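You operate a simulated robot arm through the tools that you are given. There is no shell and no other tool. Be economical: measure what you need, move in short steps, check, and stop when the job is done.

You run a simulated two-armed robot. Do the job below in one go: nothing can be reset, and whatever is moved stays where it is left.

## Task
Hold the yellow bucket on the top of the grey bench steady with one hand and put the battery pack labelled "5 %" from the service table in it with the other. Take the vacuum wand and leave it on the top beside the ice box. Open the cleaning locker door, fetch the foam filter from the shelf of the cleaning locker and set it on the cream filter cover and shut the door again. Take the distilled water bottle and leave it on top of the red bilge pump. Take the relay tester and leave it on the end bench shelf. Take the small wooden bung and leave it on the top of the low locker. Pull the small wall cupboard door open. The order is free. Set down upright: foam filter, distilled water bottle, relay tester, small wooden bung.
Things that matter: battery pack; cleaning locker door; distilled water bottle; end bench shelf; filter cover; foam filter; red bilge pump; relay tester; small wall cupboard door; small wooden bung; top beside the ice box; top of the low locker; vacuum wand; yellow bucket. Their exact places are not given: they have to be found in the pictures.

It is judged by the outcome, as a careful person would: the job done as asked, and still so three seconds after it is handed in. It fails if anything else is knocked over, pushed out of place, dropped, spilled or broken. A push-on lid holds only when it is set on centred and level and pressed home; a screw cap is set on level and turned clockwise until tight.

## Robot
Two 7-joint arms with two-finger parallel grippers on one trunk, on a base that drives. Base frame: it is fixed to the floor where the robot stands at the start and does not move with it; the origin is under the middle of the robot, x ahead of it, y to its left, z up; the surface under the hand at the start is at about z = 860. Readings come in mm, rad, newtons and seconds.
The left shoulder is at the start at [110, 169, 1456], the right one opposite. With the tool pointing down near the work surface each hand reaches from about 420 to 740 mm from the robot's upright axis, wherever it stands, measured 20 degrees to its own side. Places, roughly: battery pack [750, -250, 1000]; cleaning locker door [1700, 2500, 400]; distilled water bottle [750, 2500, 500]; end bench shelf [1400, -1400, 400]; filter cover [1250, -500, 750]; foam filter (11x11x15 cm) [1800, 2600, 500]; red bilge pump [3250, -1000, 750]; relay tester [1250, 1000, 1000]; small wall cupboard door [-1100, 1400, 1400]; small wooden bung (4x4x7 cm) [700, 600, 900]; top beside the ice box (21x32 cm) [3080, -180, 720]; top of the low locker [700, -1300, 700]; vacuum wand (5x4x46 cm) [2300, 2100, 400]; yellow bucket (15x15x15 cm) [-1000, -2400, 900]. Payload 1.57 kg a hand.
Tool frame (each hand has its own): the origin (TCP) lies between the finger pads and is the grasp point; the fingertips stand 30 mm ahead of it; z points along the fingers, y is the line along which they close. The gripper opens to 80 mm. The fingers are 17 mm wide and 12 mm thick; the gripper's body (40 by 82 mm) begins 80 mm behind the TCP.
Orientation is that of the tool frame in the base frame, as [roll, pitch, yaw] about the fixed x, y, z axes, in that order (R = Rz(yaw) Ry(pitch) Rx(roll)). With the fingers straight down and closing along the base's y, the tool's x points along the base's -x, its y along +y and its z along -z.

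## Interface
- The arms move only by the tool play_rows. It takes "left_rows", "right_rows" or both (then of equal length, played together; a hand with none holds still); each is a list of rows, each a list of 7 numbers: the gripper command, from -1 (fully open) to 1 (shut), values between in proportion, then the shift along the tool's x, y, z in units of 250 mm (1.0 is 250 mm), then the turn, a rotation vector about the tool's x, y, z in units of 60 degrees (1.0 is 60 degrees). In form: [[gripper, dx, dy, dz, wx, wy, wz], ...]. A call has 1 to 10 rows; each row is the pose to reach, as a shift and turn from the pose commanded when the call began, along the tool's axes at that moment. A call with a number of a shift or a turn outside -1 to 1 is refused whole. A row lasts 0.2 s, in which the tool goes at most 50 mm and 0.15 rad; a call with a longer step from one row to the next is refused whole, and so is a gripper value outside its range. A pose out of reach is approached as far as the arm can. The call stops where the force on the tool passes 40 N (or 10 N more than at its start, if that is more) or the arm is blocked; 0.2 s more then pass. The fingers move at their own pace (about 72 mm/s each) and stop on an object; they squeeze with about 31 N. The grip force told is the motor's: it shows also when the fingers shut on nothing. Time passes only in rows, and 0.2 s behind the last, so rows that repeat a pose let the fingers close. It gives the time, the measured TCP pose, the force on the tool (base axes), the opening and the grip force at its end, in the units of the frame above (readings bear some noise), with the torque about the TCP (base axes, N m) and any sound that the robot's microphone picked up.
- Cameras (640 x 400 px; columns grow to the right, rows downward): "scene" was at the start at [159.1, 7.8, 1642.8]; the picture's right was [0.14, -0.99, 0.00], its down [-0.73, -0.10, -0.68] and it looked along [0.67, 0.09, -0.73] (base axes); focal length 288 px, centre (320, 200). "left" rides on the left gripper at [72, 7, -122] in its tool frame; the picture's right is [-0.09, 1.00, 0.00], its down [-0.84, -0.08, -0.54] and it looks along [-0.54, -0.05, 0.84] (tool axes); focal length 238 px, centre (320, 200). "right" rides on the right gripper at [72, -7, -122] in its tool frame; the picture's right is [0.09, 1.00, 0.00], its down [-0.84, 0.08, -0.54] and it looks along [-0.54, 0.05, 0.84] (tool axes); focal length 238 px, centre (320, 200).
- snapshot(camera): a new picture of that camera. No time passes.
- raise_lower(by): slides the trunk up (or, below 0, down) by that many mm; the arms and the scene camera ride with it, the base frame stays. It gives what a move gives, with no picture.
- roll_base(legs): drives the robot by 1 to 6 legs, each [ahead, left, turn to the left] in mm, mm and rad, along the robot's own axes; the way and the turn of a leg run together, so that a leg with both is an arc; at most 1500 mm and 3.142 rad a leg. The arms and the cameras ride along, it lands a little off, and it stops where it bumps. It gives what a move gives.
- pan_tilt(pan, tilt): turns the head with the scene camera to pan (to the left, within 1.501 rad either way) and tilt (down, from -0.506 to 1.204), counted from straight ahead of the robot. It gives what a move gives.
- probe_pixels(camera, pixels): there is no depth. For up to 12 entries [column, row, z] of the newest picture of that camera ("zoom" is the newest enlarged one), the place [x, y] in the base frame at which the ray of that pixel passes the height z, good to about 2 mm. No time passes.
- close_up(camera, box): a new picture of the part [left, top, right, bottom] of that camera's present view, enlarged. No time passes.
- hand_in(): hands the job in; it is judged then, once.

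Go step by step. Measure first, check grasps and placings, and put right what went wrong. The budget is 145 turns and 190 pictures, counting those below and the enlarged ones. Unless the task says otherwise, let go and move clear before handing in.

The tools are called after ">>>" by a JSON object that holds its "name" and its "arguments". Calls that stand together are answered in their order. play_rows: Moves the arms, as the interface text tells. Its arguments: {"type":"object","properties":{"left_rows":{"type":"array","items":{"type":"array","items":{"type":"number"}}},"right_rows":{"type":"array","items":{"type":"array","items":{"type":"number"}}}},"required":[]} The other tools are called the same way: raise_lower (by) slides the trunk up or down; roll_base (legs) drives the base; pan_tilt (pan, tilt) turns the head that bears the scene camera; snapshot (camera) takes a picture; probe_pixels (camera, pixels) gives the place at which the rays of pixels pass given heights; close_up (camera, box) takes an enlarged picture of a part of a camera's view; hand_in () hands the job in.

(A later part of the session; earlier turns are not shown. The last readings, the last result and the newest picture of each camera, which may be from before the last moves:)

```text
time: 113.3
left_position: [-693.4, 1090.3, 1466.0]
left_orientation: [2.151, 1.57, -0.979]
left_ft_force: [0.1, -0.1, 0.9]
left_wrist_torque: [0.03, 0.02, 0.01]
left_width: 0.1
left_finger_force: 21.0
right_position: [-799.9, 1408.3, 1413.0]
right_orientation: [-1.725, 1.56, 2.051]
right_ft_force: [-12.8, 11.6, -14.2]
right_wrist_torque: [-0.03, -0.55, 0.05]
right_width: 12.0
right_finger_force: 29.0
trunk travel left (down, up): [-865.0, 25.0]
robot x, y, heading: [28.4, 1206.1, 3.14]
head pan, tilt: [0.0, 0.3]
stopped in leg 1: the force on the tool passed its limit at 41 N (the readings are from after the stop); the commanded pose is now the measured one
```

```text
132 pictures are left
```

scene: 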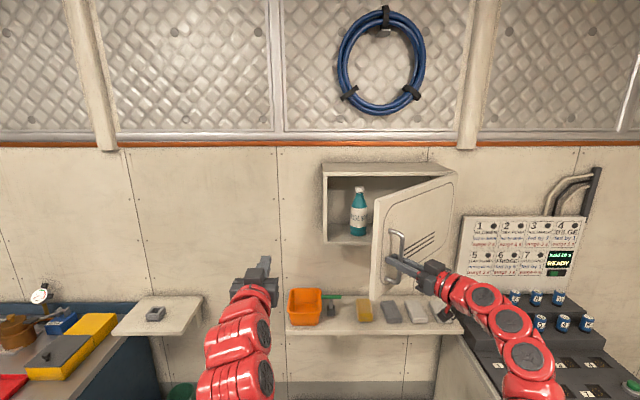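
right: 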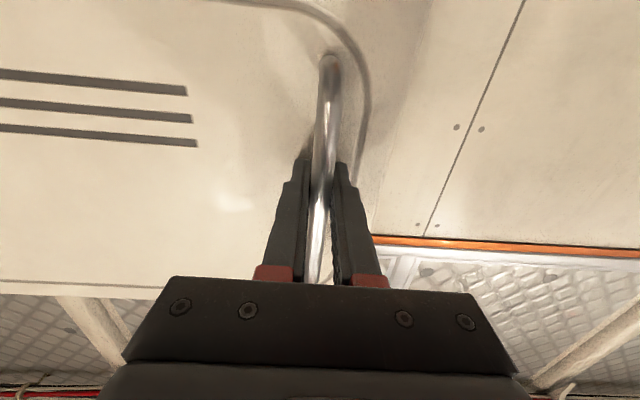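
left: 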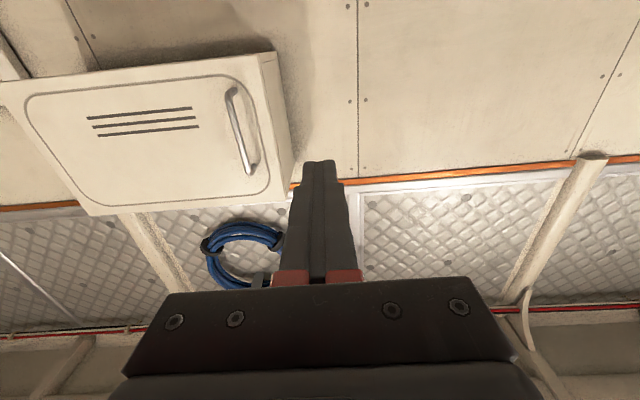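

The door is at about 53° (radius ≈340). I'll continue the same way to around 80°.

>>> {"name": "play_rows", "arguments": {"right_rows": [[1, 0, 0, 0, -0.12, 0, 0], [1, 0, 0, 0, -0.24, 0, 0], [1, 0, 0, 0, -0.33, 0, 0]]}}

>>> {"name": "roll_base", "arguments": {"legs": [[-43, -77, 0]]}}

>>> {"name": "play_rows", "arguments": {"right_rows": [[1, 0, 0, 0, -0.12, 0, 0], [1, 0, 0, 0, -0.24, 0, 0], [1, 0, 0, 0, -0.28, 0, 0]]}}

>>> {"name": "roll_base", "arguments": {"legs": [[-20, -80, 0]]}}

>>> {"name": "snapshot", "arguments": {"camera": "scene"}}

```text
time: 114.1
left_position: [-698.3, 1088.6, 1464.0]
left_orientation: [2.866, 1.565, -0.263]
left_ft_force: [0.5, -0.2, 0.3]
left_wrist_torque: [0.03, 0.0, 0.01]
left_width: 0.0
left_finger_force: 21.2
right_position: [-802.9, 1402.6, 1413.7]
right_orientation: [-1.692, 1.562, 2.394]
right_ft_force: [-13.6, 10.5, -9.9]
right_wrist_torque: [0.27, -0.85, 0.12]
right_width: 12.1
right_finger_force: 29.1
trunk travel left (down, up): [-865.0, 25.0]
robot x, y, heading: [26.6, 1204.9, 3.141]
head pan, tilt: [0.0, 0.3]
```

```text
time: 115.2
left_position: [-649.1, 1157.2, 1468.3]
left_orientation: [-1.885, 1.567, 1.272]
left_ft_force: [0.1, -0.4, -0.5]
left_wrist_torque: [0.02, 0.01, -0.06]
left_width: 0.0
left_finger_force: 21.6
right_position: [-755.1, 1470.2, 1419.3]
right_orientation: [-1.72, 1.555, 2.373]
right_ft_force: [16.1, -10.3, -11.0]
right_wrist_torque: [0.14, -0.68, -0.03]
right_width: 11.7
right_finger_force: 28.7
trunk travel left (down, up): [-865.0, 25.0]
robot x, y, heading: [70.9, 1278.3, -3.142]
head pan, tilt: [0.0, 0.3]
```

```text
time: 115.6
left_position: [-650.8, 1161.7, 1468.0]
left_orientation: [-1.354, 1.569, 1.804]
left_ft_force: [-0.4, -0.2, 1.0]
left_wrist_torque: [-0.01, -0.01, -0.05]
left_width: 0.1
left_finger_force: 21.4
right_position: [-752.8, 1474.3, 1418.8]
right_orientation: [-2.32, 1.559, 1.767]
right_ft_force: [-18.6, 10.8, -2.5]
right_wrist_torque: [-0.92, 0.02, 0.08]
right_width: 11.7
right_finger_force: 28.9
right hand out of reach, approached as far as the arm can: row 1
trunk travel left (down, up): [-865.0, 25.0]
robot x, y, heading: [72.2, 1282.5, 3.137]
head pan, tilt: [0.0, 0.3]
stopped in row 1 (right hand): the force on the tool passed its limit at 67 N (the readings are from after the stop); the commanded pose is now the measured one
```

```text
time: 116.8
left_position: [-622.9, 1245.1, 1471.5]
left_orientation: [0.05, 1.569, -3.074]
left_ft_force: [0.3, 0.4, 0.0]
left_wrist_torque: [0.01, 0.0, 0.03]
left_width: 0.3
left_finger_force: 21.4
right_position: [-720.9, 1546.4, 1422.6]
right_orientation: [-2.006, 1.557, 2.116]
right_ft_force: [14.4, -4.2, 1.6]
right_wrist_torque: [0.16, -0.5, 0.04]
right_width: 12.0
right_finger_force: 29.5
trunk travel left (down, up): [-865.0, 25.0]
robot x, y, heading: [97.7, 1363.2, -3.142]
head pan, tilt: [0.0, 0.3]
stopped in leg 1: the force on the tool passed its limit at 43 N (the readings are from after the stop); the commanded pose is now the measured one
```

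```text
131 pictures are left
```

scene: 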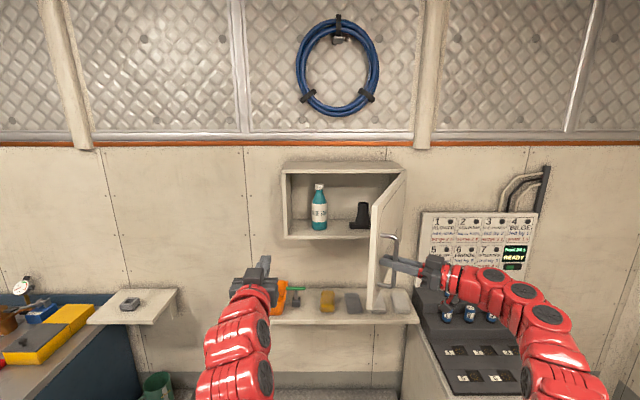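

The door is about 80° open. I'll release, draw the right hand straight back along its axis and check.

>>> {"name": "play_rows", "arguments": {"right_rows": [[0.5, 0, 0, 0, 0, 0, 0], [0.3, 0, 0, 0, 0, 0, 0], [0.3, 0, 0, 0, 0, 0, 0], [0.3, 0, 0, -0.15, 0, 0, 0], [0.3, 0, 0, -0.34, 0, 0, 0], [0.3, 0, 0, -0.45, 0, 0, 0]]}}

>>> {"name": "snapshot", "arguments": {"camera": "scene"}}

```text
time: 118.2
left_position: [-629.0, 1241.9, 1467.4]
left_orientation: [-0.917, 1.57, 2.241]
left_ft_force: [-0.1, 0.1, -0.2]
left_wrist_torque: [-0.01, 0.02, -0.02]
left_width: 0.0
left_finger_force: 21.5
right_position: [-663.8, 1640.2, 1421.9]
right_orientation: [-2.336, 1.557, 1.782]
right_ft_force: [0.6, 0.6, -0.6]
right_wrist_torque: [-0.03, -0.04, 0.03]
right_width: 28.1
right_finger_force: 0.0
trunk travel left (down, up): [-865.0, 25.0]
robot x, y, heading: [92.9, 1361.7, -3.142]
head pan, tilt: [0.0, 0.3]
```

```text
130 pictures are left
```

scene: 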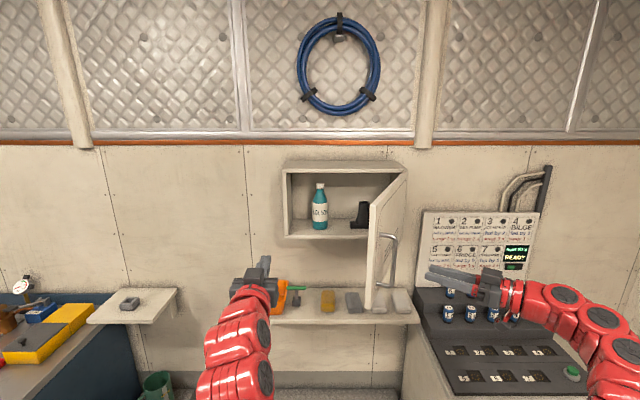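

The door stays open. I'll back away and return both hands to pointing down at a carrying height.

>>> {"name": "roll_base", "arguments": {"legs": [[-200, 0, 0]]}}

>>> {"name": "play_rows", "arguments": {"right_rows": [[0, 0, 0, 0, 0.14, 0, 0], [0, 0, 0, 0, 0.28, 0, 0], [0, 0, 0, 0, 0.42, 0, 0], [0, 0, 0, 0, 0.56, 0, 0], [0, 0, 0, 0, 0.7, 0, 0], [0, 0, 0, 0, 0.84, 0, 0], [0, 0, 0, 0, 0.96, 0, 0]], "left_rows": [[1, 0.1, 0, 0, 0, 0.14, 0], [1, 0.2, 0, 0, 0, 0.28, 0], [1, 0.3, 0, 0, 0, 0.42, 0], [1, 0.4, 0, 0, 0, 0.56, 0], [1, 0.5, 0, 0, 0, 0.7, 0], [1, 0.6, 0, 0, 0, 0.84, 0], [1, 0.7, 0, 0, 0, 0.96, 0]]}}

>>> {"name": "play_rows", "arguments": {"right_rows": [[0, 0.08, 0, 0, 0, 0.14, 0], [0, 0.15, 0, 0, 0, 0.28, 0], [0, 0.22, 0, 0, 0, 0.42, 0], [0, 0.3, 0, 0, 0, 0.56, 0], [0, 0.37, 0, 0, 0, 0.7, 0], [0, 0.44, 0, 0, 0, 0.84, 0], [0, 0.5, 0, 0, 0, 0.96, 0]], "left_rows": [[1, 0, 0, 0, 0, 0.14, 0], [1, 0, 0, 0, 0, 0.28, 0], [1, 0, 0, 0, 0, 0.42, 0], [1, 0, 0, 0, 0, 0.54, 0], [1, 0, 0, 0, 0, 0.54, 0], [1, 0, 0, 0, 0, 0.54, 0], [1, 0, 0, 0, 0, 0.54, 0]]}}

>>> {"name": "play_rows", "arguments": {"right_rows": [[0, 0, 0, 0, 0, 0.14, 0], [0, 0, 0, 0, 0, 0.28, 0], [0, 0, 0, 0, 0, 0.42, 0], [0, 0, 0, 0, 0, 0.54, 0], [0, 0, 0, 0, 0, 0.54, 0]]}}

>>> {"name": "pan_tilt", "arguments": {"pan": -1.5, "tilt": 0.4}}

>>> {"name": "snapshot", "arguments": {"camera": "scene"}}

```text
time: 119.8
left_position: [-433.3, 1242.7, 1466.2]
left_orientation: [-2.156, 1.569, 1.003]
left_ft_force: [0.1, 0.1, -0.1]
left_wrist_torque: [-0.02, -0.03, -0.01]
left_width: 0.0
left_finger_force: 21.3
right_position: [-469.5, 1639.9, 1418.7]
right_orientation: [-2.459, 1.558, 1.656]
right_ft_force: [-0.2, 0.1, 0.1]
right_wrist_torque: [0.02, -0.02, -0.01]
right_width: 27.9
right_finger_force: 0.1
trunk travel left (down, up): [-865.0, 25.0]
robot x, y, heading: [290.2, 1361.9, -3.141]
head pan, tilt: [0.0, 0.3]
```

```text
time: 121.4
left_position: [-433.0, 1243.2, 1294.4]
left_orientation: [-3.138, 0.563, 0.019]
left_ft_force: [-0.6, 0.5, 0.0]
left_wrist_torque: [0.08, -0.01, -0.03]
left_width: 0.1
left_finger_force: 21.3
right_position: [-468.9, 1639.1, 1419.3]
right_orientation: [-1.461, 1.558, 1.646]
right_ft_force: [0.1, 0.2, 0.1]
right_wrist_torque: [0.03, 0.01, -0.03]
right_width: 39.7
right_finger_force: 0.1
trunk travel left (down, up): [-865.0, 25.0]
robot x, y, heading: [289.3, 1361.4, 3.142]
head pan, tilt: [0.0, 0.3]
```

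```text
time: 123.0
left_position: [-422.9, 1248.2, 1288.0]
left_orientation: [-3.14, 0.001, 0.016]
left_ft_force: [0.1, 0.0, -0.3]
left_wrist_torque: [-0.02, 0.03, -0.01]
left_width: 0.3
left_finger_force: 21.4
left hand out of reach, approached as far as the arm can: row 4, 5, 6, 7
right_position: [-468.1, 1641.2, 1296.1]
right_orientation: [-3.126, 0.567, -0.026]
right_ft_force: [0.3, 0.8, -0.8]
right_wrist_torque: [0.01, 0.05, -0.02]
right_width: 40.1
right_finger_force: 0.1
trunk travel left (down, up): [-865.0, 25.0]
robot x, y, heading: [289.3, 1362.6, 3.136]
head pan, tilt: [0.0, 0.3]
```

```text
time: 124.2
left_position: [-423.9, 1247.4, 1286.5]
left_orientation: [-3.14, 0.0, 0.018]
left_ft_force: [-0.9, 1.2, 0.1]
left_wrist_torque: [0.01, 0.04, -0.02]
left_width: 0.0
left_finger_force: 21.4
right_position: [-421.0, 1618.2, 1288.9]
right_orientation: [-3.127, 0.001, -0.032]
right_ft_force: [-0.4, 0.7, 0.4]
right_wrist_torque: [-0.01, -0.01, 0.0]
right_width: 40.2
right_finger_force: 0.0
right hand out of reach, approached as far as the arm can: row 3, 4, 5
trunk travel left (down, up): [-865.0, 25.0]
robot x, y, heading: [291.3, 1364.5, -3.14]
head pan, tilt: [0.0, 0.3]
```

```text
time: 125.8
left_position: [-422.8, 1247.6, 1289.1]
left_orientation: [-3.14, 0.0, 0.018]
left_ft_force: [0.8, -0.4, 0.1]
left_wrist_torque: [-0.04, 0.01, -0.01]
left_width: 0.1
left_finger_force: 21.1
right_position: [-420.2, 1620.2, 1288.0]
right_orientation: [-3.129, 0.003, -0.031]
right_ft_force: [0.3, 1.1, -0.9]
right_wrist_torque: [0.0, -0.02, 0.0]
right_width: 39.9
right_finger_force: 0.1
trunk travel left (down, up): [-865.0, 25.0]
robot x, y, heading: [291.1, 1363.6, -3.143]
head pan, tilt: [-1.499, 0.4]
```

```text
129 pictures are left
```

scene: 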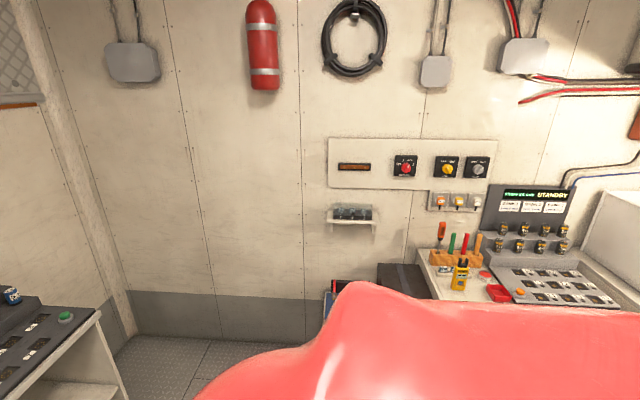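

Both hands point down again. I'll turn to face +y and look at the left-hand area.

>>> {"name": "roll_base", "arguments": {"legs": [[0, 0, -1.571]]}}

>>> {"name": "pan_tilt", "arguments": {"pan": -0.5, "tilt": 0.55}}

>>> {"name": "snapshot", "arguments": {"camera": "scene"}}

>>> {"name": "pan_tilt", "arguments": {"pan": -1.5, "tilt": 0.5}}

>>> {"name": "snapshot", "arguments": {"camera": "scene"}}

```text
time: 130.1
left_position: [187.7, 2077.4, 1288.2]
left_orientation: [-3.141, 0.003, -1.57]
left_ft_force: [0.0, -1.0, 0.2]
left_wrist_torque: [-0.02, -0.02, 0.02]
left_width: 0.0
left_finger_force: 21.2
right_position: [557.8, 2069.7, 1288.0]
right_orientation: [-3.129, 0.004, -1.616]
right_ft_force: [0.7, 0.3, -0.1]
right_wrist_torque: [-0.02, 0.02, -0.01]
right_width: 40.0
right_finger_force: 0.1
trunk travel left (down, up): [-865.0, 25.0]
robot x, y, heading: [291.9, 1362.4, 1.558]
head pan, tilt: [-1.499, 0.4]
```

```text
time: 131.3
left_position: [187.6, 2077.1, 1287.6]
left_orientation: [-3.139, -0.001, -1.568]
left_ft_force: [-0.6, 0.1, -0.1]
left_wrist_torque: [-0.02, -0.01, -0.02]
left_width: 0.0
left_finger_force: 21.2
right_position: [558.3, 2068.2, 1288.7]
right_orientation: [-3.128, 0.003, -1.616]
right_ft_force: [0.5, 0.4, 1.3]
right_wrist_torque: [-0.03, -0.01, 0.0]
right_width: 39.9
right_finger_force: 0.0
trunk travel left (down, up): [-865.0, 25.0]
robot x, y, heading: [292.4, 1365.0, 1.552]
head pan, tilt: [-0.499, 0.55]
```

```text
128 pictures are left
```

scene: 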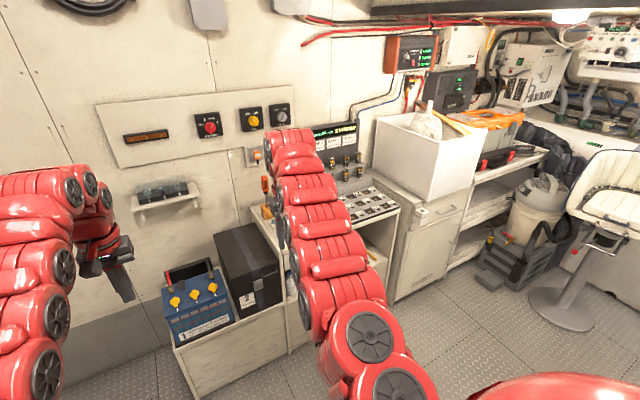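

```text
time: 132.6
left_position: [187.9, 2076.8, 1288.3]
left_orientation: [-3.139, 0.003, -1.569]
left_ft_force: [0.3, -0.5, 0.4]
left_wrist_torque: [0.01, 0.04, 0.02]
left_width: 0.0
left_finger_force: 21.4
right_position: [558.0, 2069.1, 1287.8]
right_orientation: [-3.128, 0.004, -1.616]
right_ft_force: [0.2, -0.6, 0.6]
right_wrist_torque: [0.04, 0.01, 0.02]
right_width: 40.0
right_finger_force: 0.1
trunk travel left (down, up): [-865.0, 25.0]
robot x, y, heading: [290.9, 1365.1, 1.561]
head pan, tilt: [-1.499, 0.499]
```

```text
127 pictures are left
```

scene: 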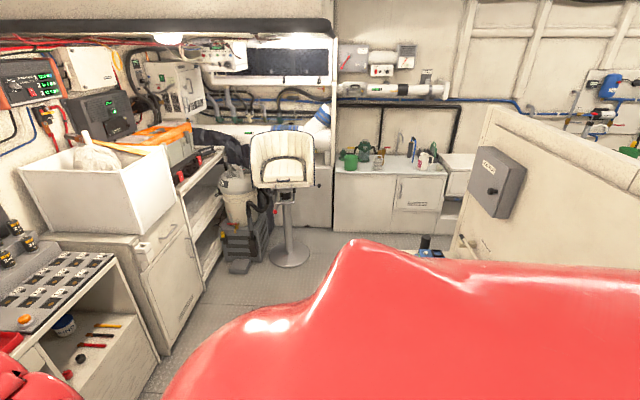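

There's a passage along y≈1400. I'll turn to face +x and look for the relay tester beyond the partition.

>>> {"name": "roll_base", "arguments": {"legs": [[100, 0, 0], [0, 0, -1.56]]}}

>>> {"name": "pan_tilt", "arguments": {"pan": -0.4, "tilt": 0.55}}

>>> {"name": "snapshot", "arguments": {"camera": "scene"}}

```text
time: 137.5
left_position: [1005.0, 1584.9, 1287.9]
left_orientation: [-3.139, 0.001, -3.112]
left_ft_force: [-0.8, 0.1, 0.6]
left_wrist_torque: [0.01, 0.06, 0.02]
left_width: 0.2
left_finger_force: 21.2
right_position: [1005.4, 1213.5, 1289.5]
right_orientation: [-3.132, 0.003, 3.124]
right_ft_force: [-0.1, -0.4, 0.1]
right_wrist_torque: [0.0, 0.0, 0.03]
right_width: 39.9
right_finger_force: 0.1
trunk travel left (down, up): [-865.0, 25.0]
robot x, y, heading: [291.3, 1464.3, 0.012]
head pan, tilt: [-1.499, 0.499]
```

```text
time: 138.8
left_position: [1004.5, 1583.9, 1288.7]
left_orientation: [-3.139, 0.001, -3.112]
left_ft_force: [0.6, -0.1, -0.1]
left_wrist_torque: [-0.01, -0.01, 0.0]
left_width: 0.3
left_finger_force: 21.1
right_position: [1005.7, 1214.4, 1289.2]
right_orientation: [-3.129, 0.003, 3.123]
right_ft_force: [-0.7, -0.1, 0.3]
right_wrist_torque: [-0.03, -0.02, 0.01]
right_width: 40.2
right_finger_force: 0.0
trunk travel left (down, up): [-865.0, 25.0]
robot x, y, heading: [288.8, 1461.4, 0.013]
head pan, tilt: [-0.4, 0.55]
```

```text
126 pictures are left
```

scene: 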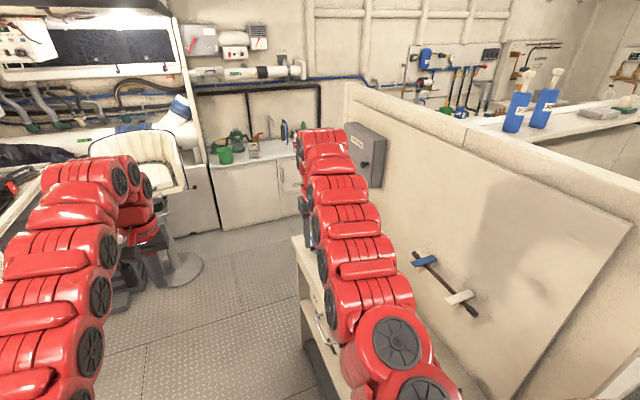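

A narrow counter runs along this side of the partition, hidden behind my right arm. I'll move on, turn to face it and look.

>>> {"name": "roll_base", "arguments": {"legs": [[500, 250, 0], [0, 0, -1.57], [0, 400, 0]]}}

>>> {"name": "pan_tilt", "arguments": {"pan": 0.0, "tilt": 0.7}}

>>> {"name": "snapshot", "arguments": {"camera": "scene"}}

```text
time: 147.8
left_position: [1326.1, 1024.9, 1289.1]
left_orientation: [-3.14, 0.001, 1.631]
left_ft_force: [-0.2, -0.3, 0.7]
left_wrist_torque: [-0.03, -0.03, 0.03]
left_width: 0.0
left_finger_force: 21.4
right_position: [955.5, 1011.6, 1288.5]
right_orientation: [-3.128, 0.003, 1.581]
right_ft_force: [-0.7, -0.6, -0.3]
right_wrist_torque: [-0.02, -0.04, -0.03]
right_width: 39.9
right_finger_force: 0.1
trunk travel left (down, up): [-865.0, 25.0]
robot x, y, heading: [1181.7, 1730.3, -1.529]
head pan, tilt: [-0.4, 0.55]
```

```text
time: 148.7
left_position: [1328.6, 1024.4, 1288.0]
left_orientation: [-3.141, 0.002, 1.632]
left_ft_force: [-0.8, 0.5, -0.6]
left_wrist_torque: [-0.01, 0.0, -0.03]
left_width: 0.0
left_finger_force: 21.4
right_position: [957.4, 1011.5, 1288.0]
right_orientation: [-3.13, 0.002, 1.584]
right_ft_force: [-0.3, 0.7, 0.0]
right_wrist_torque: [0.01, -0.03, 0.01]
right_width: 40.3
right_finger_force: 0.0
trunk travel left (down, up): [-865.0, 25.0]
robot x, y, heading: [1181.1, 1731.4, -1.529]
head pan, tilt: [0.0, 0.7]
```

```text
125 pictures are left
```

scene: 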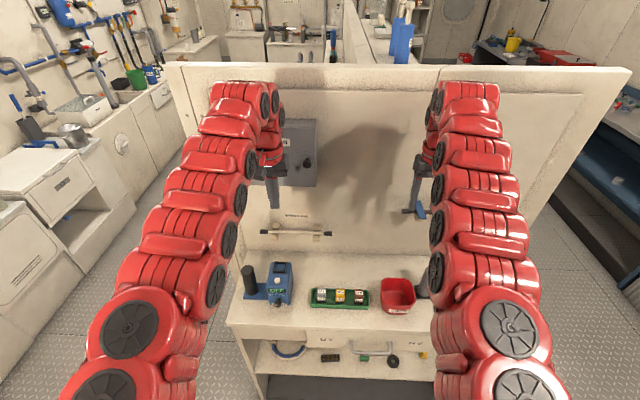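

A blue instrument stands at (281,285), likely the relay tester. I'll zoom in.

>>> {"name": "close_up", "arguments": {"camera": "scene", "box": [225, 240, 435, 370]}}

>>> {"name": "snapshot", "arguments": {"camera": "left"}}

>>> {"name": "probe_pixels", "arguments": {"camera": "scene", "pixels": [[280, 305, 850], [280, 305, 900], [280, 305, 950], [228, 322, 850], [228, 322, 900]]}}

```text
3.05 times, centred on (330, 305) of scene
```

zoom: 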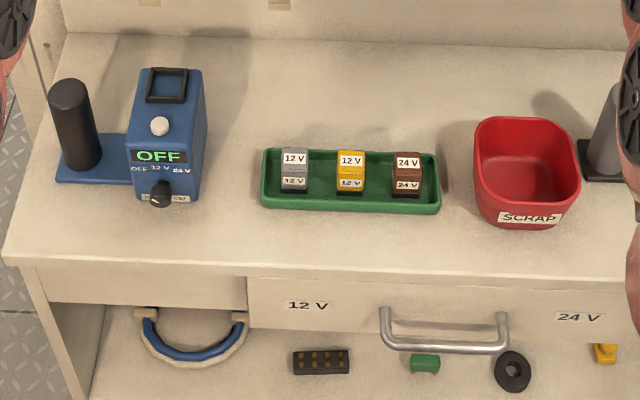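

```text
123 pictures are left
```

left: 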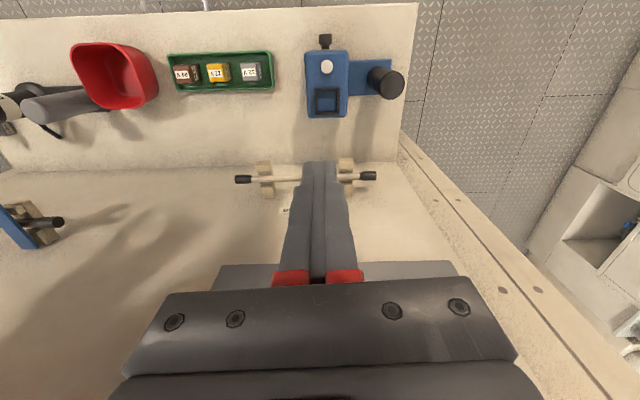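

```text
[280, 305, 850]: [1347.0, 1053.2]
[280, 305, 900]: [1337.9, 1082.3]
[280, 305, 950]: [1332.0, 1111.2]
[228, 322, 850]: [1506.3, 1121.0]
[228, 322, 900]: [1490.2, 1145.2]
```

>>> {"name": "probe_pixels", "arguments": {"camera": "left", "pixels": [[418, 4, 850], [418, 4, 900], [418, 4, 800], [326, 85, 1000], [326, 85, 950], [386, 82, 1000], [386, 82, 950], [349, 50, 980], [306, 50, 980], [349, 118, 980]]}}

>>> {"name": "probe_pixels", "arguments": {"camera": "scene", "pixels": [[228, 322, 800], [248, 268, 950], [248, 268, 1000], [281, 272, 950], [281, 272, 1000]]}}

>>> {"name": "close_up", "arguments": {"camera": "left", "box": [280, 20, 440, 130]}}

```text
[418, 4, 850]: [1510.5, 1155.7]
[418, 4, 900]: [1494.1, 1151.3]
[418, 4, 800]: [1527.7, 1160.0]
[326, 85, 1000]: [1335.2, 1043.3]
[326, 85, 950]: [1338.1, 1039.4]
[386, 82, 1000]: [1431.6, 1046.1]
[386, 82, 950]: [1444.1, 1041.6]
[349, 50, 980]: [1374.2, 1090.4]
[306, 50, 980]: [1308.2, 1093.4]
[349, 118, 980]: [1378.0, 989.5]
```

```text
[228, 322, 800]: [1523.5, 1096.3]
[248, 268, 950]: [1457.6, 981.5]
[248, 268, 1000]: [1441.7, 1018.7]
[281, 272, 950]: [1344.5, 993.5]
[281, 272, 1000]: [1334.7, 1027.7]
```

```text
3.64 times, centred on (360, 75) of left
```

zoom: 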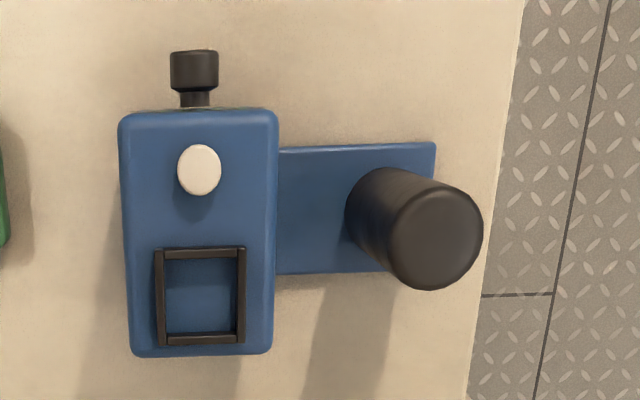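

The relay tester has a black post handle (35 mm, top z≈1040) on a counter at z≈907. Before choosing its grip I want to see the other stores, so I'll turn to face +x and look left.

>>> {"name": "roll_base", "arguments": {"legs": [[0, 0, 1.53]]}}

>>> {"name": "pan_tilt", "arguments": {"pan": 1.4, "tilt": 0.7}}

>>> {"name": "snapshot", "arguments": {"camera": "scene"}}

>>> {"name": "pan_tilt", "arguments": {"pan": 0.3, "tilt": 0.7}}

>>> {"name": "snapshot", "arguments": {"camera": "scene"}}

>>> {"name": "pan_tilt", "arguments": {"pan": -0.7, "tilt": 0.5}}

>>> {"name": "snapshot", "arguments": {"camera": "scene"}}

```text
time: 152.9
left_position: [1892.9, 1872.2, 1288.3]
left_orientation: [-3.141, 0.002, -3.088]
left_ft_force: [-0.5, 0.5, -0.2]
left_wrist_torque: [-0.01, 0.01, 0.01]
left_width: 0.0
left_finger_force: 21.4
right_position: [1902.4, 1499.7, 1290.1]
right_orientation: [-3.128, 0.002, -3.138]
right_ft_force: [-0.6, -0.2, 0.7]
right_wrist_torque: [-0.01, 0.02, 0.02]
right_width: 40.1
right_finger_force: 0.2
trunk travel left (down, up): [-865.0, 25.0]
robot x, y, heading: [1181.6, 1732.2, 0.033]
head pan, tilt: [0.0, 0.7]
```

```text
time: 154.5
left_position: [1891.4, 1872.0, 1288.1]
left_orientation: [-3.14, 0.0, -3.088]
left_ft_force: [-0.6, 0.1, -0.2]
left_wrist_torque: [-0.02, -0.02, 0.01]
left_width: 0.1
left_finger_force: 21.0
right_position: [1902.6, 1501.0, 1288.2]
right_orientation: [-3.13, 0.003, -3.136]
right_ft_force: [-0.5, -0.1, 0.9]
right_wrist_torque: [-0.02, 0.0, 0.0]
right_width: 39.9
right_finger_force: 0.1
trunk travel left (down, up): [-865.0, 25.0]
robot x, y, heading: [1183.2, 1730.2, 0.036]
head pan, tilt: [1.4, 0.7]
```

```text
121 pictures are left
```

scene: 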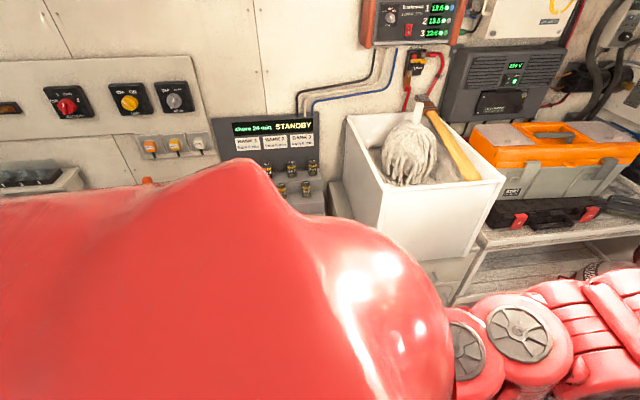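

```text
time: 155.8
left_position: [1893.0, 1872.0, 1287.7]
left_orientation: [-3.139, 0.001, -3.087]
left_ft_force: [0.0, 0.1, -0.7]
left_wrist_torque: [-0.01, 0.01, -0.02]
left_width: 0.2
left_finger_force: 21.9
right_position: [1903.3, 1502.3, 1287.9]
right_orientation: [-3.13, 0.002, -3.135]
right_ft_force: [0.1, 0.5, 0.6]
right_wrist_torque: [0.03, -0.04, 0.01]
right_width: 40.4
right_finger_force: 0.1
trunk travel left (down, up): [-865.0, 25.0]
robot x, y, heading: [1185.4, 1731.2, 0.037]
head pan, tilt: [0.3, 0.7]
```

```text
120 pictures are left
```

scene: 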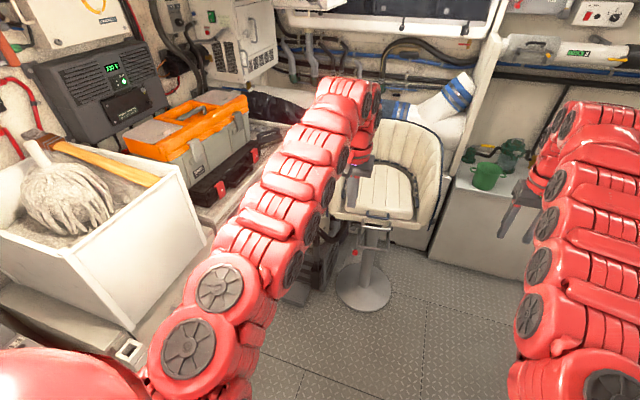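

```text
time: 157.1
left_position: [1892.0, 1871.3, 1288.4]
left_orientation: [-3.139, -0.001, -3.089]
left_ft_force: [-1.1, 0.0, -0.2]
left_wrist_torque: [-0.02, 0.02, -0.02]
left_width: 0.1
left_finger_force: 20.6
right_position: [1903.1, 1501.3, 1287.9]
right_orientation: [-3.129, 0.0, -3.137]
right_ft_force: [0.8, -0.1, -0.6]
right_wrist_torque: [-0.02, 0.01, -0.02]
right_width: 40.0
right_finger_force: 0.0
trunk travel left (down, up): [-865.0, 25.0]
robot x, y, heading: [1181.1, 1729.8, 0.036]
head pan, tilt: [-0.7, 0.499]
```

```text
119 pictures are left
```

scene: 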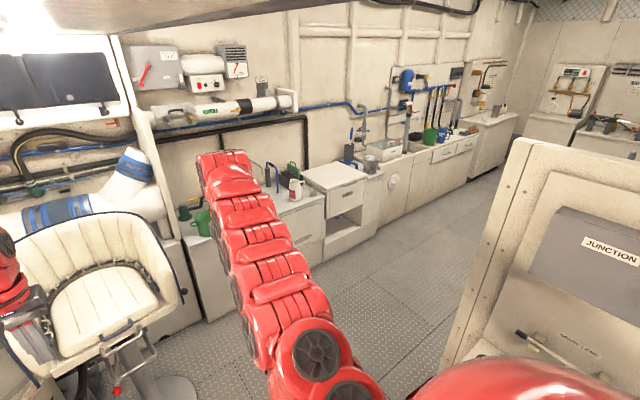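

I'll step back to y≈1430, turn to face +y and view the cabinets from the front with a lowered trunk.

>>> {"name": "roll_base", "arguments": {"legs": [[-100, -300, 0], [0, 0, 1.53]]}}

>>> {"name": "pan_tilt", "arguments": {"pan": 0.0, "tilt": 0.6}}

>>> {"name": "snapshot", "arguments": {"camera": "scene"}}

>>> {"name": "pan_tilt", "arguments": {"pan": -0.8, "tilt": 0.5}}

>>> {"name": "snapshot", "arguments": {"camera": "scene"}}

>>> {"name": "pan_tilt", "arguments": {"pan": 0.7, "tilt": 0.6}}

>>> {"name": "snapshot", "arguments": {"camera": "scene"}}

```text
time: 162.9
left_position: [982.3, 2144.5, 1288.7]
left_orientation: [3.141, 0.002, -1.56]
left_ft_force: [0.2, 0.3, 0.0]
left_wrist_torque: [-0.02, 0.01, 0.01]
left_width: 0.0
left_finger_force: 21.4
right_position: [1354.1, 2141.1, 1288.6]
right_orientation: [-3.13, 0.003, -1.606]
right_ft_force: [0.9, 0.0, 0.0]
right_wrist_torque: [-0.03, 0.01, 0.01]
right_width: 40.1
right_finger_force: 0.1
trunk travel left (down, up): [-865.0, 25.0]
robot x, y, heading: [1092.3, 1431.1, 1.567]
head pan, tilt: [-0.7, 0.499]
```

```text
time: 164.0
left_position: [983.1, 2145.1, 1287.6]
left_orientation: [-3.14, 0.002, -1.56]
left_ft_force: [0.5, -0.7, 1.0]
left_wrist_torque: [0.0, -0.01, 0.0]
left_width: 0.2
left_finger_force: 21.3
right_position: [1353.7, 2140.7, 1288.9]
right_orientation: [-3.128, 0.004, -1.606]
right_ft_force: [0.2, 0.6, 0.7]
right_wrist_torque: [-0.03, 0.04, 0.05]
right_width: 40.1
right_finger_force: 0.1
trunk travel left (down, up): [-865.0, 25.0]
robot x, y, heading: [1098.5, 1425.2, 1.566]
head pan, tilt: [0.0, 0.6]
```

```text
118 pictures are left
```

scene: 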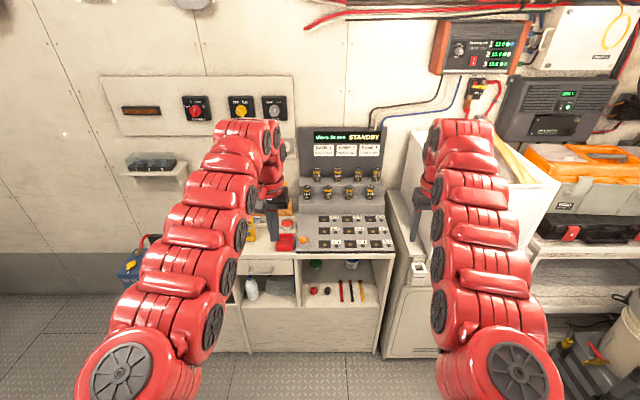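

```text
time: 165.1
left_position: [982.0, 2144.3, 1287.9]
left_orientation: [-3.14, 0.002, -1.556]
left_ft_force: [0.1, -0.7, 0.0]
left_wrist_torque: [-0.01, 0.0, 0.0]
left_width: 0.0
left_finger_force: 21.2
right_position: [1353.5, 2140.8, 1288.9]
right_orientation: [-3.129, 0.0, -1.606]
right_ft_force: [-0.1, 0.1, -0.4]
right_wrist_torque: [-0.02, 0.03, 0.02]
right_width: 39.8
right_finger_force: 0.0
trunk travel left (down, up): [-865.0, 25.0]
robot x, y, heading: [1093.3, 1429.6, 1.564]
head pan, tilt: [-0.799, 0.499]
```

```text
117 pictures are left
```

scene: 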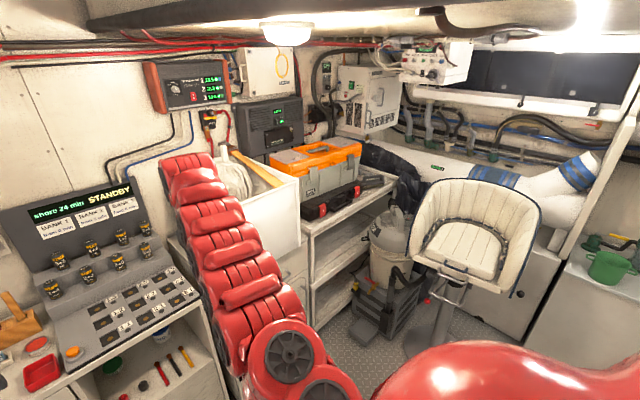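

```text
time: 166.7
left_position: [982.5, 2145.5, 1289.0]
left_orientation: [-3.139, 0.001, -1.556]
left_ft_force: [0.1, 0.3, -0.5]
left_wrist_torque: [0.02, 0.01, 0.0]
left_width: 0.1
left_finger_force: 21.9
right_position: [1353.2, 2140.9, 1288.7]
right_orientation: [-3.13, 0.004, -1.606]
right_ft_force: [0.2, 0.2, 0.8]
right_wrist_torque: [0.0, -0.02, 0.02]
right_width: 39.8
right_finger_force: 0.1
trunk travel left (down, up): [-865.0, 25.0]
robot x, y, heading: [1092.8, 1429.3, 1.568]
head pan, tilt: [0.7, 0.6]
```

```text
116 pictures are left
```

scene: 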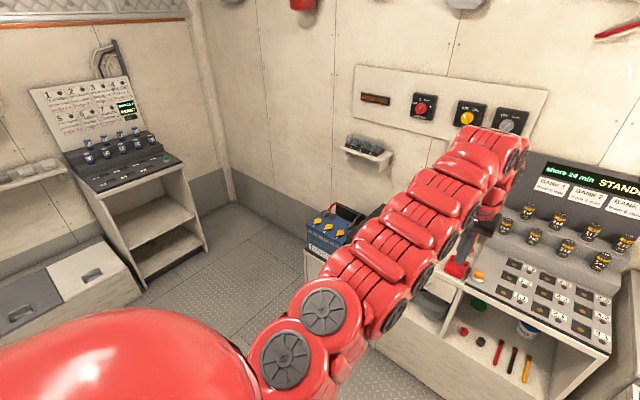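

A white bottle stands in the open compartment at (251,288) in the straight-ahead view, and the cabinet right of it (410,320) looks like the cleaning locker. I'll zoom on both, after straightening the head.

>>> {"name": "pan_tilt", "arguments": {"pan": 0.0, "tilt": 0.6}}

>>> {"name": "close_up", "arguments": {"camera": "scene", "box": [225, 240, 305, 320]}}

>>> {"name": "close_up", "arguments": {"camera": "scene", "box": [370, 230, 530, 370]}}

```text
time: 167.8
left_position: [982.6, 2146.1, 1288.6]
left_orientation: [-3.14, 0.002, -1.557]
left_ft_force: [1.0, -0.5, 0.2]
left_wrist_torque: [0.01, 0.0, 0.02]
left_width: 0.1
left_finger_force: 21.3
right_position: [1353.3, 2141.2, 1288.3]
right_orientation: [-3.129, 0.001, -1.607]
right_ft_force: [0.0, 0.1, 0.3]
right_wrist_torque: [0.03, -0.03, -0.01]
right_width: 40.0
right_finger_force: 0.0
trunk travel left (down, up): [-865.0, 25.0]
robot x, y, heading: [1093.2, 1430.3, 1.568]
head pan, tilt: [0.0, 0.6]
```

```text
5.00 times, centred on (265, 280) of scene
```

zoom: 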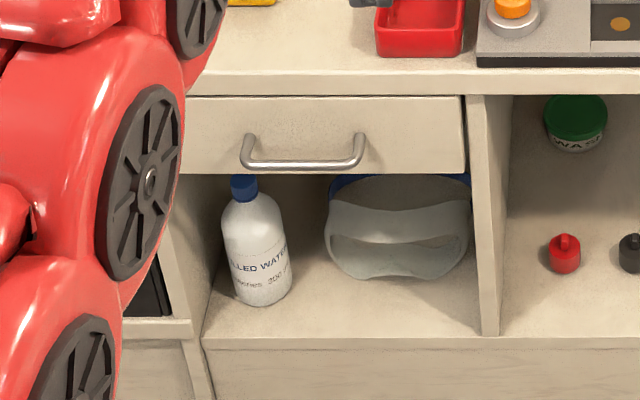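

```text
2.86 times, centred on (450, 300) of scene
```

zoom: 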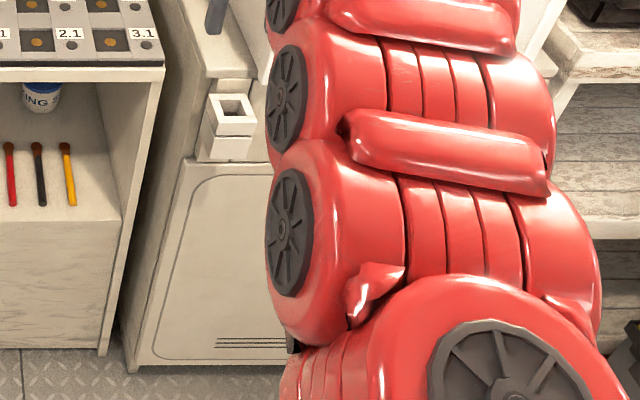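

The bottle is labelled "DISTILLED WATER" beside a visor. I'll swing the right arm out to the side and point the left hand forward, so the trunk can go down safely.

>>> {"name": "play_rows", "arguments": {"right_rows": [[0, 0.057, -0.154, 0, 0, 0, 0.065], [0, 0.115, -0.307, 0, 0, 0, 0.13], [0, 0.172, -0.461, 0, 0, 0, 0.194], [0, 0.229, -0.615, 0, 0, 0, 0.259], [0, 0.287, -0.768, 0, 0, 0, 0.323], [0, 0.344, -0.922, 0, 0, 0, 0.388], [0, 0.344, -0.922, 0, 0, 0, 0.388]], "left_rows": [[1, 0, 0, -0.05, 0, -0.14, 0], [1, 0, 0, -0.1, 0, -0.28, 0], [1, 0, 0, -0.15, 0, -0.42, 0], [1, 0, 0, -0.2, 0, -0.56, 0], [1, 0, 0, -0.25, 0, -0.7, 0], [1, 0, 0, -0.3, 0, -0.84, 0], [1, 0, 0, -0.35, 0, -0.98, 0]]}}

>>> {"name": "play_rows", "arguments": {"right_rows": [[0, 0.057, -0.154, 0, 0, 0, 0.065], [0, 0.115, -0.307, 0, 0, 0, 0.13], [0, 0.172, -0.461, 0, 0, 0, 0.194], [0, 0.229, -0.615, 0, 0, 0, 0.259], [0, 0.287, -0.768, 0, 0, 0, 0.323], [0, 0.344, -0.922, 0, 0, 0, 0.388], [0, 0.344, -0.922, 0, 0, 0, 0.388]]}}

>>> {"name": "play_rows", "arguments": {"right_rows": [[0, 0.057, -0.154, 0, 0, 0, 0.065], [0, 0.115, -0.307, 0, 0, 0, 0.13], [0, 0.172, -0.461, 0, 0, 0, 0.194], [0, 0.229, -0.615, 0, 0, 0, 0.259], [0, 0.287, -0.768, 0, 0, 0, 0.323], [0, 0.344, -0.922, 0, 0, 0, 0.388], [0, 0.344, -0.922, 0, 0, 0, 0.388]]}}

>>> {"name": "snapshot", "arguments": {"camera": "scene"}}

```text
time: 169.4
left_position: [981.8, 2145.1, 1375.0]
left_orientation: [-3.141, 1.029, -1.556]
left_ft_force: [0.1, 0.4, -0.9]
left_wrist_torque: [0.0, -0.02, 0.02]
left_width: 0.2
left_finger_force: 21.2
right_position: [1578.0, 2047.8, 1290.4]
right_orientation: [-3.13, 0.006, -2.013]
right_ft_force: [-0.4, 0.9, -0.4]
right_wrist_torque: [0.01, 0.0, -0.02]
right_width: 39.8
right_finger_force: 0.1
trunk travel left (down, up): [-865.0, 25.0]
robot x, y, heading: [1095.6, 1434.0, 1.571]
head pan, tilt: [0.0, 0.6]
```

```text
time: 171.0
left_position: [982.3, 2145.9, 1375.3]
left_orientation: [-3.138, 1.025, -1.555]
left_ft_force: [-1.0, -0.3, 0.0]
left_wrist_torque: [-0.01, 0.01, -0.03]
left_width: 0.1
left_finger_force: 20.9
right_position: [1752.9, 1875.0, 1294.0]
right_orientation: [-3.134, 0.012, -2.419]
right_ft_force: [-1.0, 0.3, -0.9]
right_wrist_torque: [-0.02, 0.01, 0.03]
right_width: 40.0
right_finger_force: 0.0
trunk travel left (down, up): [-865.0, 25.0]
robot x, y, heading: [1093.9, 1430.7, 1.566]
head pan, tilt: [0.0, 0.6]
```

```text
time: 172.6
left_position: [982.0, 2146.0, 1376.1]
left_orientation: [-3.14, 1.026, -1.555]
left_ft_force: [-0.1, -0.3, 0.4]
left_wrist_torque: [0.03, 0.01, -0.02]
left_width: 0.4
left_finger_force: 21.0
right_position: [1841.1, 1641.9, 1292.4]
right_orientation: [-3.14, 0.014, -2.826]
right_ft_force: [0.1, -0.2, -0.1]
right_wrist_torque: [-0.02, -0.01, 0.0]
right_width: 39.7
right_finger_force: 0.0
trunk travel left (down, up): [-865.0, 25.0]
robot x, y, heading: [1094.2, 1432.2, 1.568]
head pan, tilt: [0.0, 0.6]
```

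```text
113 pictures are left
```

scene: 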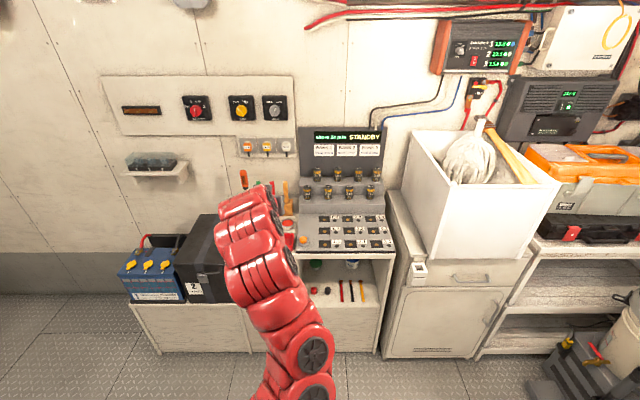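

Now the view is clear: the cleaning locker door has a bar handle at (490,310), hinged on the left. I'll finish levelling the left hand, line up with the bottle and lower the trunk.

>>> {"name": "play_rows", "arguments": {"left_rows": [[1, 0, 0, 0, 0, -0.14, 0], [1, 0, 0, 0, 0, -0.28, 0], [1, 0, 0, 0, 0, -0.42, 0], [-1, 0, 0, 0, 0, -0.52, 0], [-1, 0, 0, 0, 0, -0.52, 0], [-1, 0, 0, 0, 0, -0.52, 0]]}}

>>> {"name": "roll_base", "arguments": {"legs": [[0, 252, 0]]}}

>>> {"name": "raise_lower", "arguments": {"by": -780}}

>>> {"name": "pan_tilt", "arguments": {"pan": 0.2, "tilt": 0.3}}

>>> {"name": "snapshot", "arguments": {"camera": "scene"}}

>>> {"name": "snapshot", "arguments": {"camera": "left"}}

```text
time: 174.0
left_position: [983.1, 2145.5, 1376.0]
left_orientation: [-0.479, 1.565, 1.105]
left_ft_force: [-0.2, -0.4, 0.6]
left_wrist_torque: [-0.02, -0.01, 0.02]
left_width: 79.9
left_finger_force: 0.0
right_position: [1840.6, 1641.8, 1292.8]
right_orientation: [-3.14, 0.012, -2.825]
right_ft_force: [0.4, 0.9, 0.8]
right_wrist_torque: [0.02, 0.01, -0.02]
right_width: 39.9
right_finger_force: 0.0
trunk travel left (down, up): [-865.0, 25.0]
robot x, y, heading: [1090.9, 1429.8, 1.563]
head pan, tilt: [0.0, 0.6]
```

```text
time: 175.8
left_position: [734.7, 2146.4, 1375.8]
left_orientation: [-0.093, 1.568, 1.49]
left_ft_force: [0.7, -0.2, -0.2]
left_wrist_torque: [0.01, -0.01, 0.0]
left_width: 79.9
left_finger_force: 0.1
right_position: [1593.1, 1644.1, 1291.7]
right_orientation: [-3.14, 0.013, -2.826]
right_ft_force: [0.1, 1.0, -0.7]
right_wrist_torque: [-0.03, 0.0, 0.01]
right_width: 40.0
right_finger_force: 0.1
trunk travel left (down, up): [-865.0, 25.0]
robot x, y, heading: [844.2, 1434.9, 1.569]
head pan, tilt: [0.0, 0.6]
```

```text
refused: -780 is not a number from -400 to 400
```

```text
time: 176.6
left_position: [731.8, 2145.8, 1375.9]
left_orientation: [-0.848, 1.569, 0.737]
left_ft_force: [0.2, 0.1, 0.3]
left_wrist_torque: [-0.02, -0.04, -0.03]
left_width: 79.9
left_finger_force: 0.1
right_position: [1590.5, 1642.8, 1292.4]
right_orientation: [-3.139, 0.015, -2.825]
right_ft_force: [0.2, -0.5, -1.3]
right_wrist_torque: [0.0, 0.0, -0.01]
right_width: 40.1
right_finger_force: 0.1
trunk travel left (down, up): [-865.0, 25.0]
robot x, y, heading: [846.0, 1431.6, 1.566]
head pan, tilt: [0.201, 0.3]
```

```text
112 pictures are left
```

scene: 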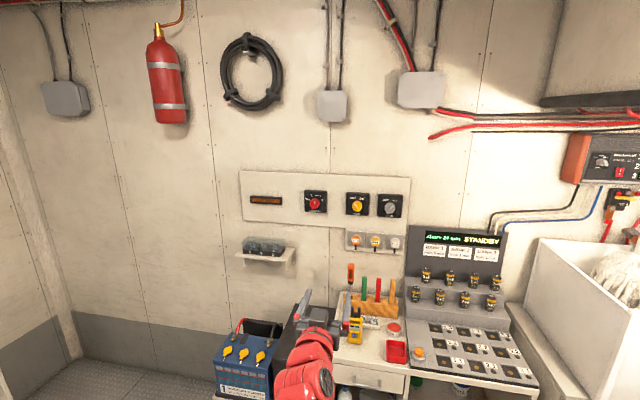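

```text
111 pictures are left
```

left: 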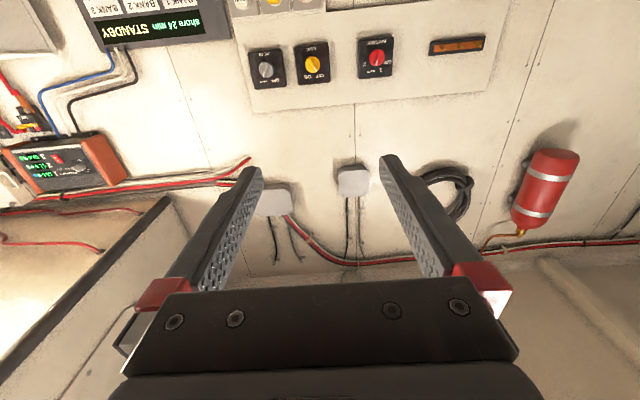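

The trunk step limit is 400 mm; I'll lower it in two steps.

>>> {"name": "raise_lower", "arguments": {"by": -390}}

>>> {"name": "raise_lower", "arguments": {"by": -390}}

>>> {"name": "pan_tilt", "arguments": {"pan": 0.1, "tilt": 0.3}}

>>> {"name": "snapshot", "arguments": {"camera": "scene"}}

>>> {"name": "snapshot", "arguments": {"camera": "left"}}

```text
time: 180.4
left_position: [731.6, 2145.1, 985.6]
left_orientation: [-0.702, 1.569, 0.883]
left_ft_force: [-0.5, -1.0, 0.4]
left_wrist_torque: [-0.01, -0.02, 0.0]
left_width: 80.0
left_finger_force: 0.0
right_position: [1591.6, 1642.3, 901.7]
right_orientation: [-3.141, 0.011, -2.827]
right_ft_force: [-0.4, -0.2, -0.2]
right_wrist_torque: [-0.01, 0.02, 0.01]
right_width: 40.1
right_finger_force: 0.0
trunk travel left (down, up): [-475.0, 415.0]
robot x, y, heading: [842.1, 1430.4, 1.562]
head pan, tilt: [0.201, 0.3]
```

```text
time: 184.1
left_position: [732.9, 2146.9, 595.9]
left_orientation: [-0.704, 1.57, 0.881]
left_ft_force: [-0.1, -0.2, 0.2]
left_wrist_torque: [0.02, 0.0, -0.03]
left_width: 79.8
left_finger_force: 0.1
right_position: [1590.9, 1643.2, 512.5]
right_orientation: [-3.14, 0.014, -2.825]
right_ft_force: [0.7, 0.2, -0.5]
right_wrist_torque: [-0.02, 0.03, 0.0]
right_width: 40.0
right_finger_force: 0.0
trunk travel left (down, up): [-85.0, 805.0]
robot x, y, heading: [841.7, 1433.8, 1.568]
head pan, tilt: [0.201, 0.3]
```

```text
time: 184.8
left_position: [732.2, 2146.5, 597.0]
left_orientation: [-0.648, 1.569, 0.938]
left_ft_force: [0.0, -0.1, 0.5]
left_wrist_torque: [-0.01, -0.02, -0.02]
left_width: 80.0
left_finger_force: 0.1
right_position: [1591.0, 1643.1, 512.6]
right_orientation: [-3.14, 0.012, -2.826]
right_ft_force: [0.4, -0.6, 0.7]
right_wrist_torque: [-0.02, 0.0, 0.0]
right_width: 40.3
right_finger_force: 0.0
trunk travel left (down, up): [-85.0, 805.0]
robot x, y, heading: [845.2, 1431.5, 1.564]
head pan, tilt: [0.099, 0.3]
```

```text
110 pictures are left
```

scene: 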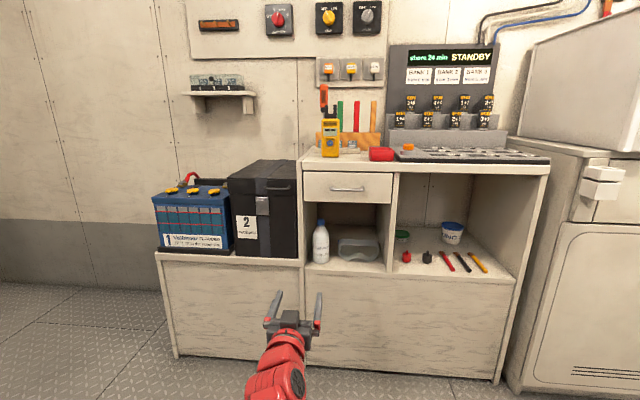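

```text
109 pictures are left
```

left: 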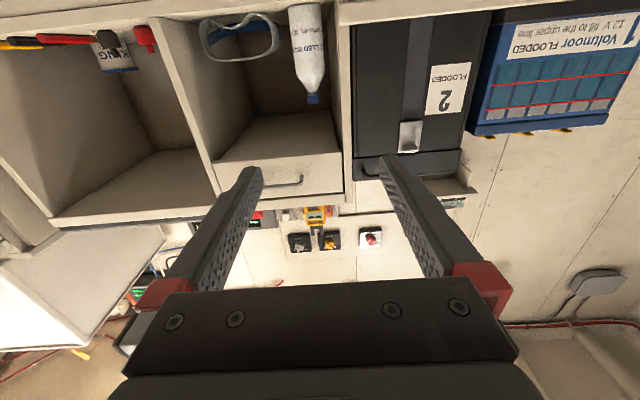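

The bottle is at (321,242) in the scene and its cap at (313,101) in the left view. I'll triangulate it.

>>> {"name": "close_up", "arguments": {"camera": "scene", "box": [295, 205, 395, 275]}}

>>> {"name": "probe_pixels", "arguments": {"camera": "scene", "pixels": [[321, 221, 600], [321, 221, 650], [321, 221, 700], [321, 262, 450], [321, 262, 500], [321, 262, 550], [300, 265, 450], [300, 265, 500], [335, 245, 600]]}}

>>> {"name": "probe_pixels", "arguments": {"camera": "left", "pixels": [[313, 102, 600], [313, 102, 650], [313, 102, 680], [313, 102, 700]]}}

```text
5.71 times, centred on (345, 240) of scene
```

zoom: 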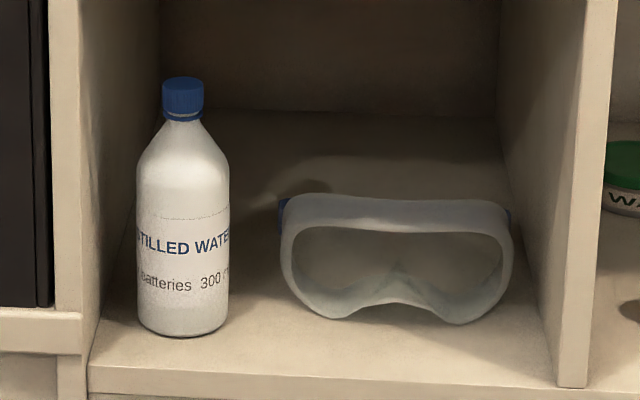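

```text
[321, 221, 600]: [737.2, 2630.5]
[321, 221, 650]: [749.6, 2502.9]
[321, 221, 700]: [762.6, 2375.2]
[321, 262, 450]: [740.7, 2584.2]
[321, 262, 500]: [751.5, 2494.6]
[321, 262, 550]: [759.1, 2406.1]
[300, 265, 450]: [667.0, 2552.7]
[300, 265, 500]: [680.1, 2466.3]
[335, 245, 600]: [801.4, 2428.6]
```

```text
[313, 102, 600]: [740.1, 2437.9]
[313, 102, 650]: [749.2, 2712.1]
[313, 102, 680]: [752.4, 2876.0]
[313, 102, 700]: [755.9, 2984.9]
```

>>> {"name": "probe_pixels", "arguments": {"camera": "scene", "pixels": [[306, 271, 470], [345, 274, 470], [321, 259.5, 474], [309, 249, 500]]}}

>>> {"name": "close_up", "arguments": {"camera": "left", "box": [190, 0, 350, 110]}}

```text
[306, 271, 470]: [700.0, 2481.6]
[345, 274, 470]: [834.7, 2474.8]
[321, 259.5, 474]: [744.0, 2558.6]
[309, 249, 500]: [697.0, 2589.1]
```

```text
3.64 times, centred on (270, 55) of left
```

zoom: 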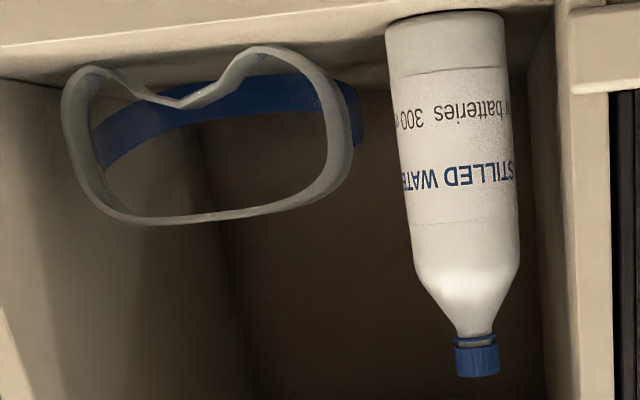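

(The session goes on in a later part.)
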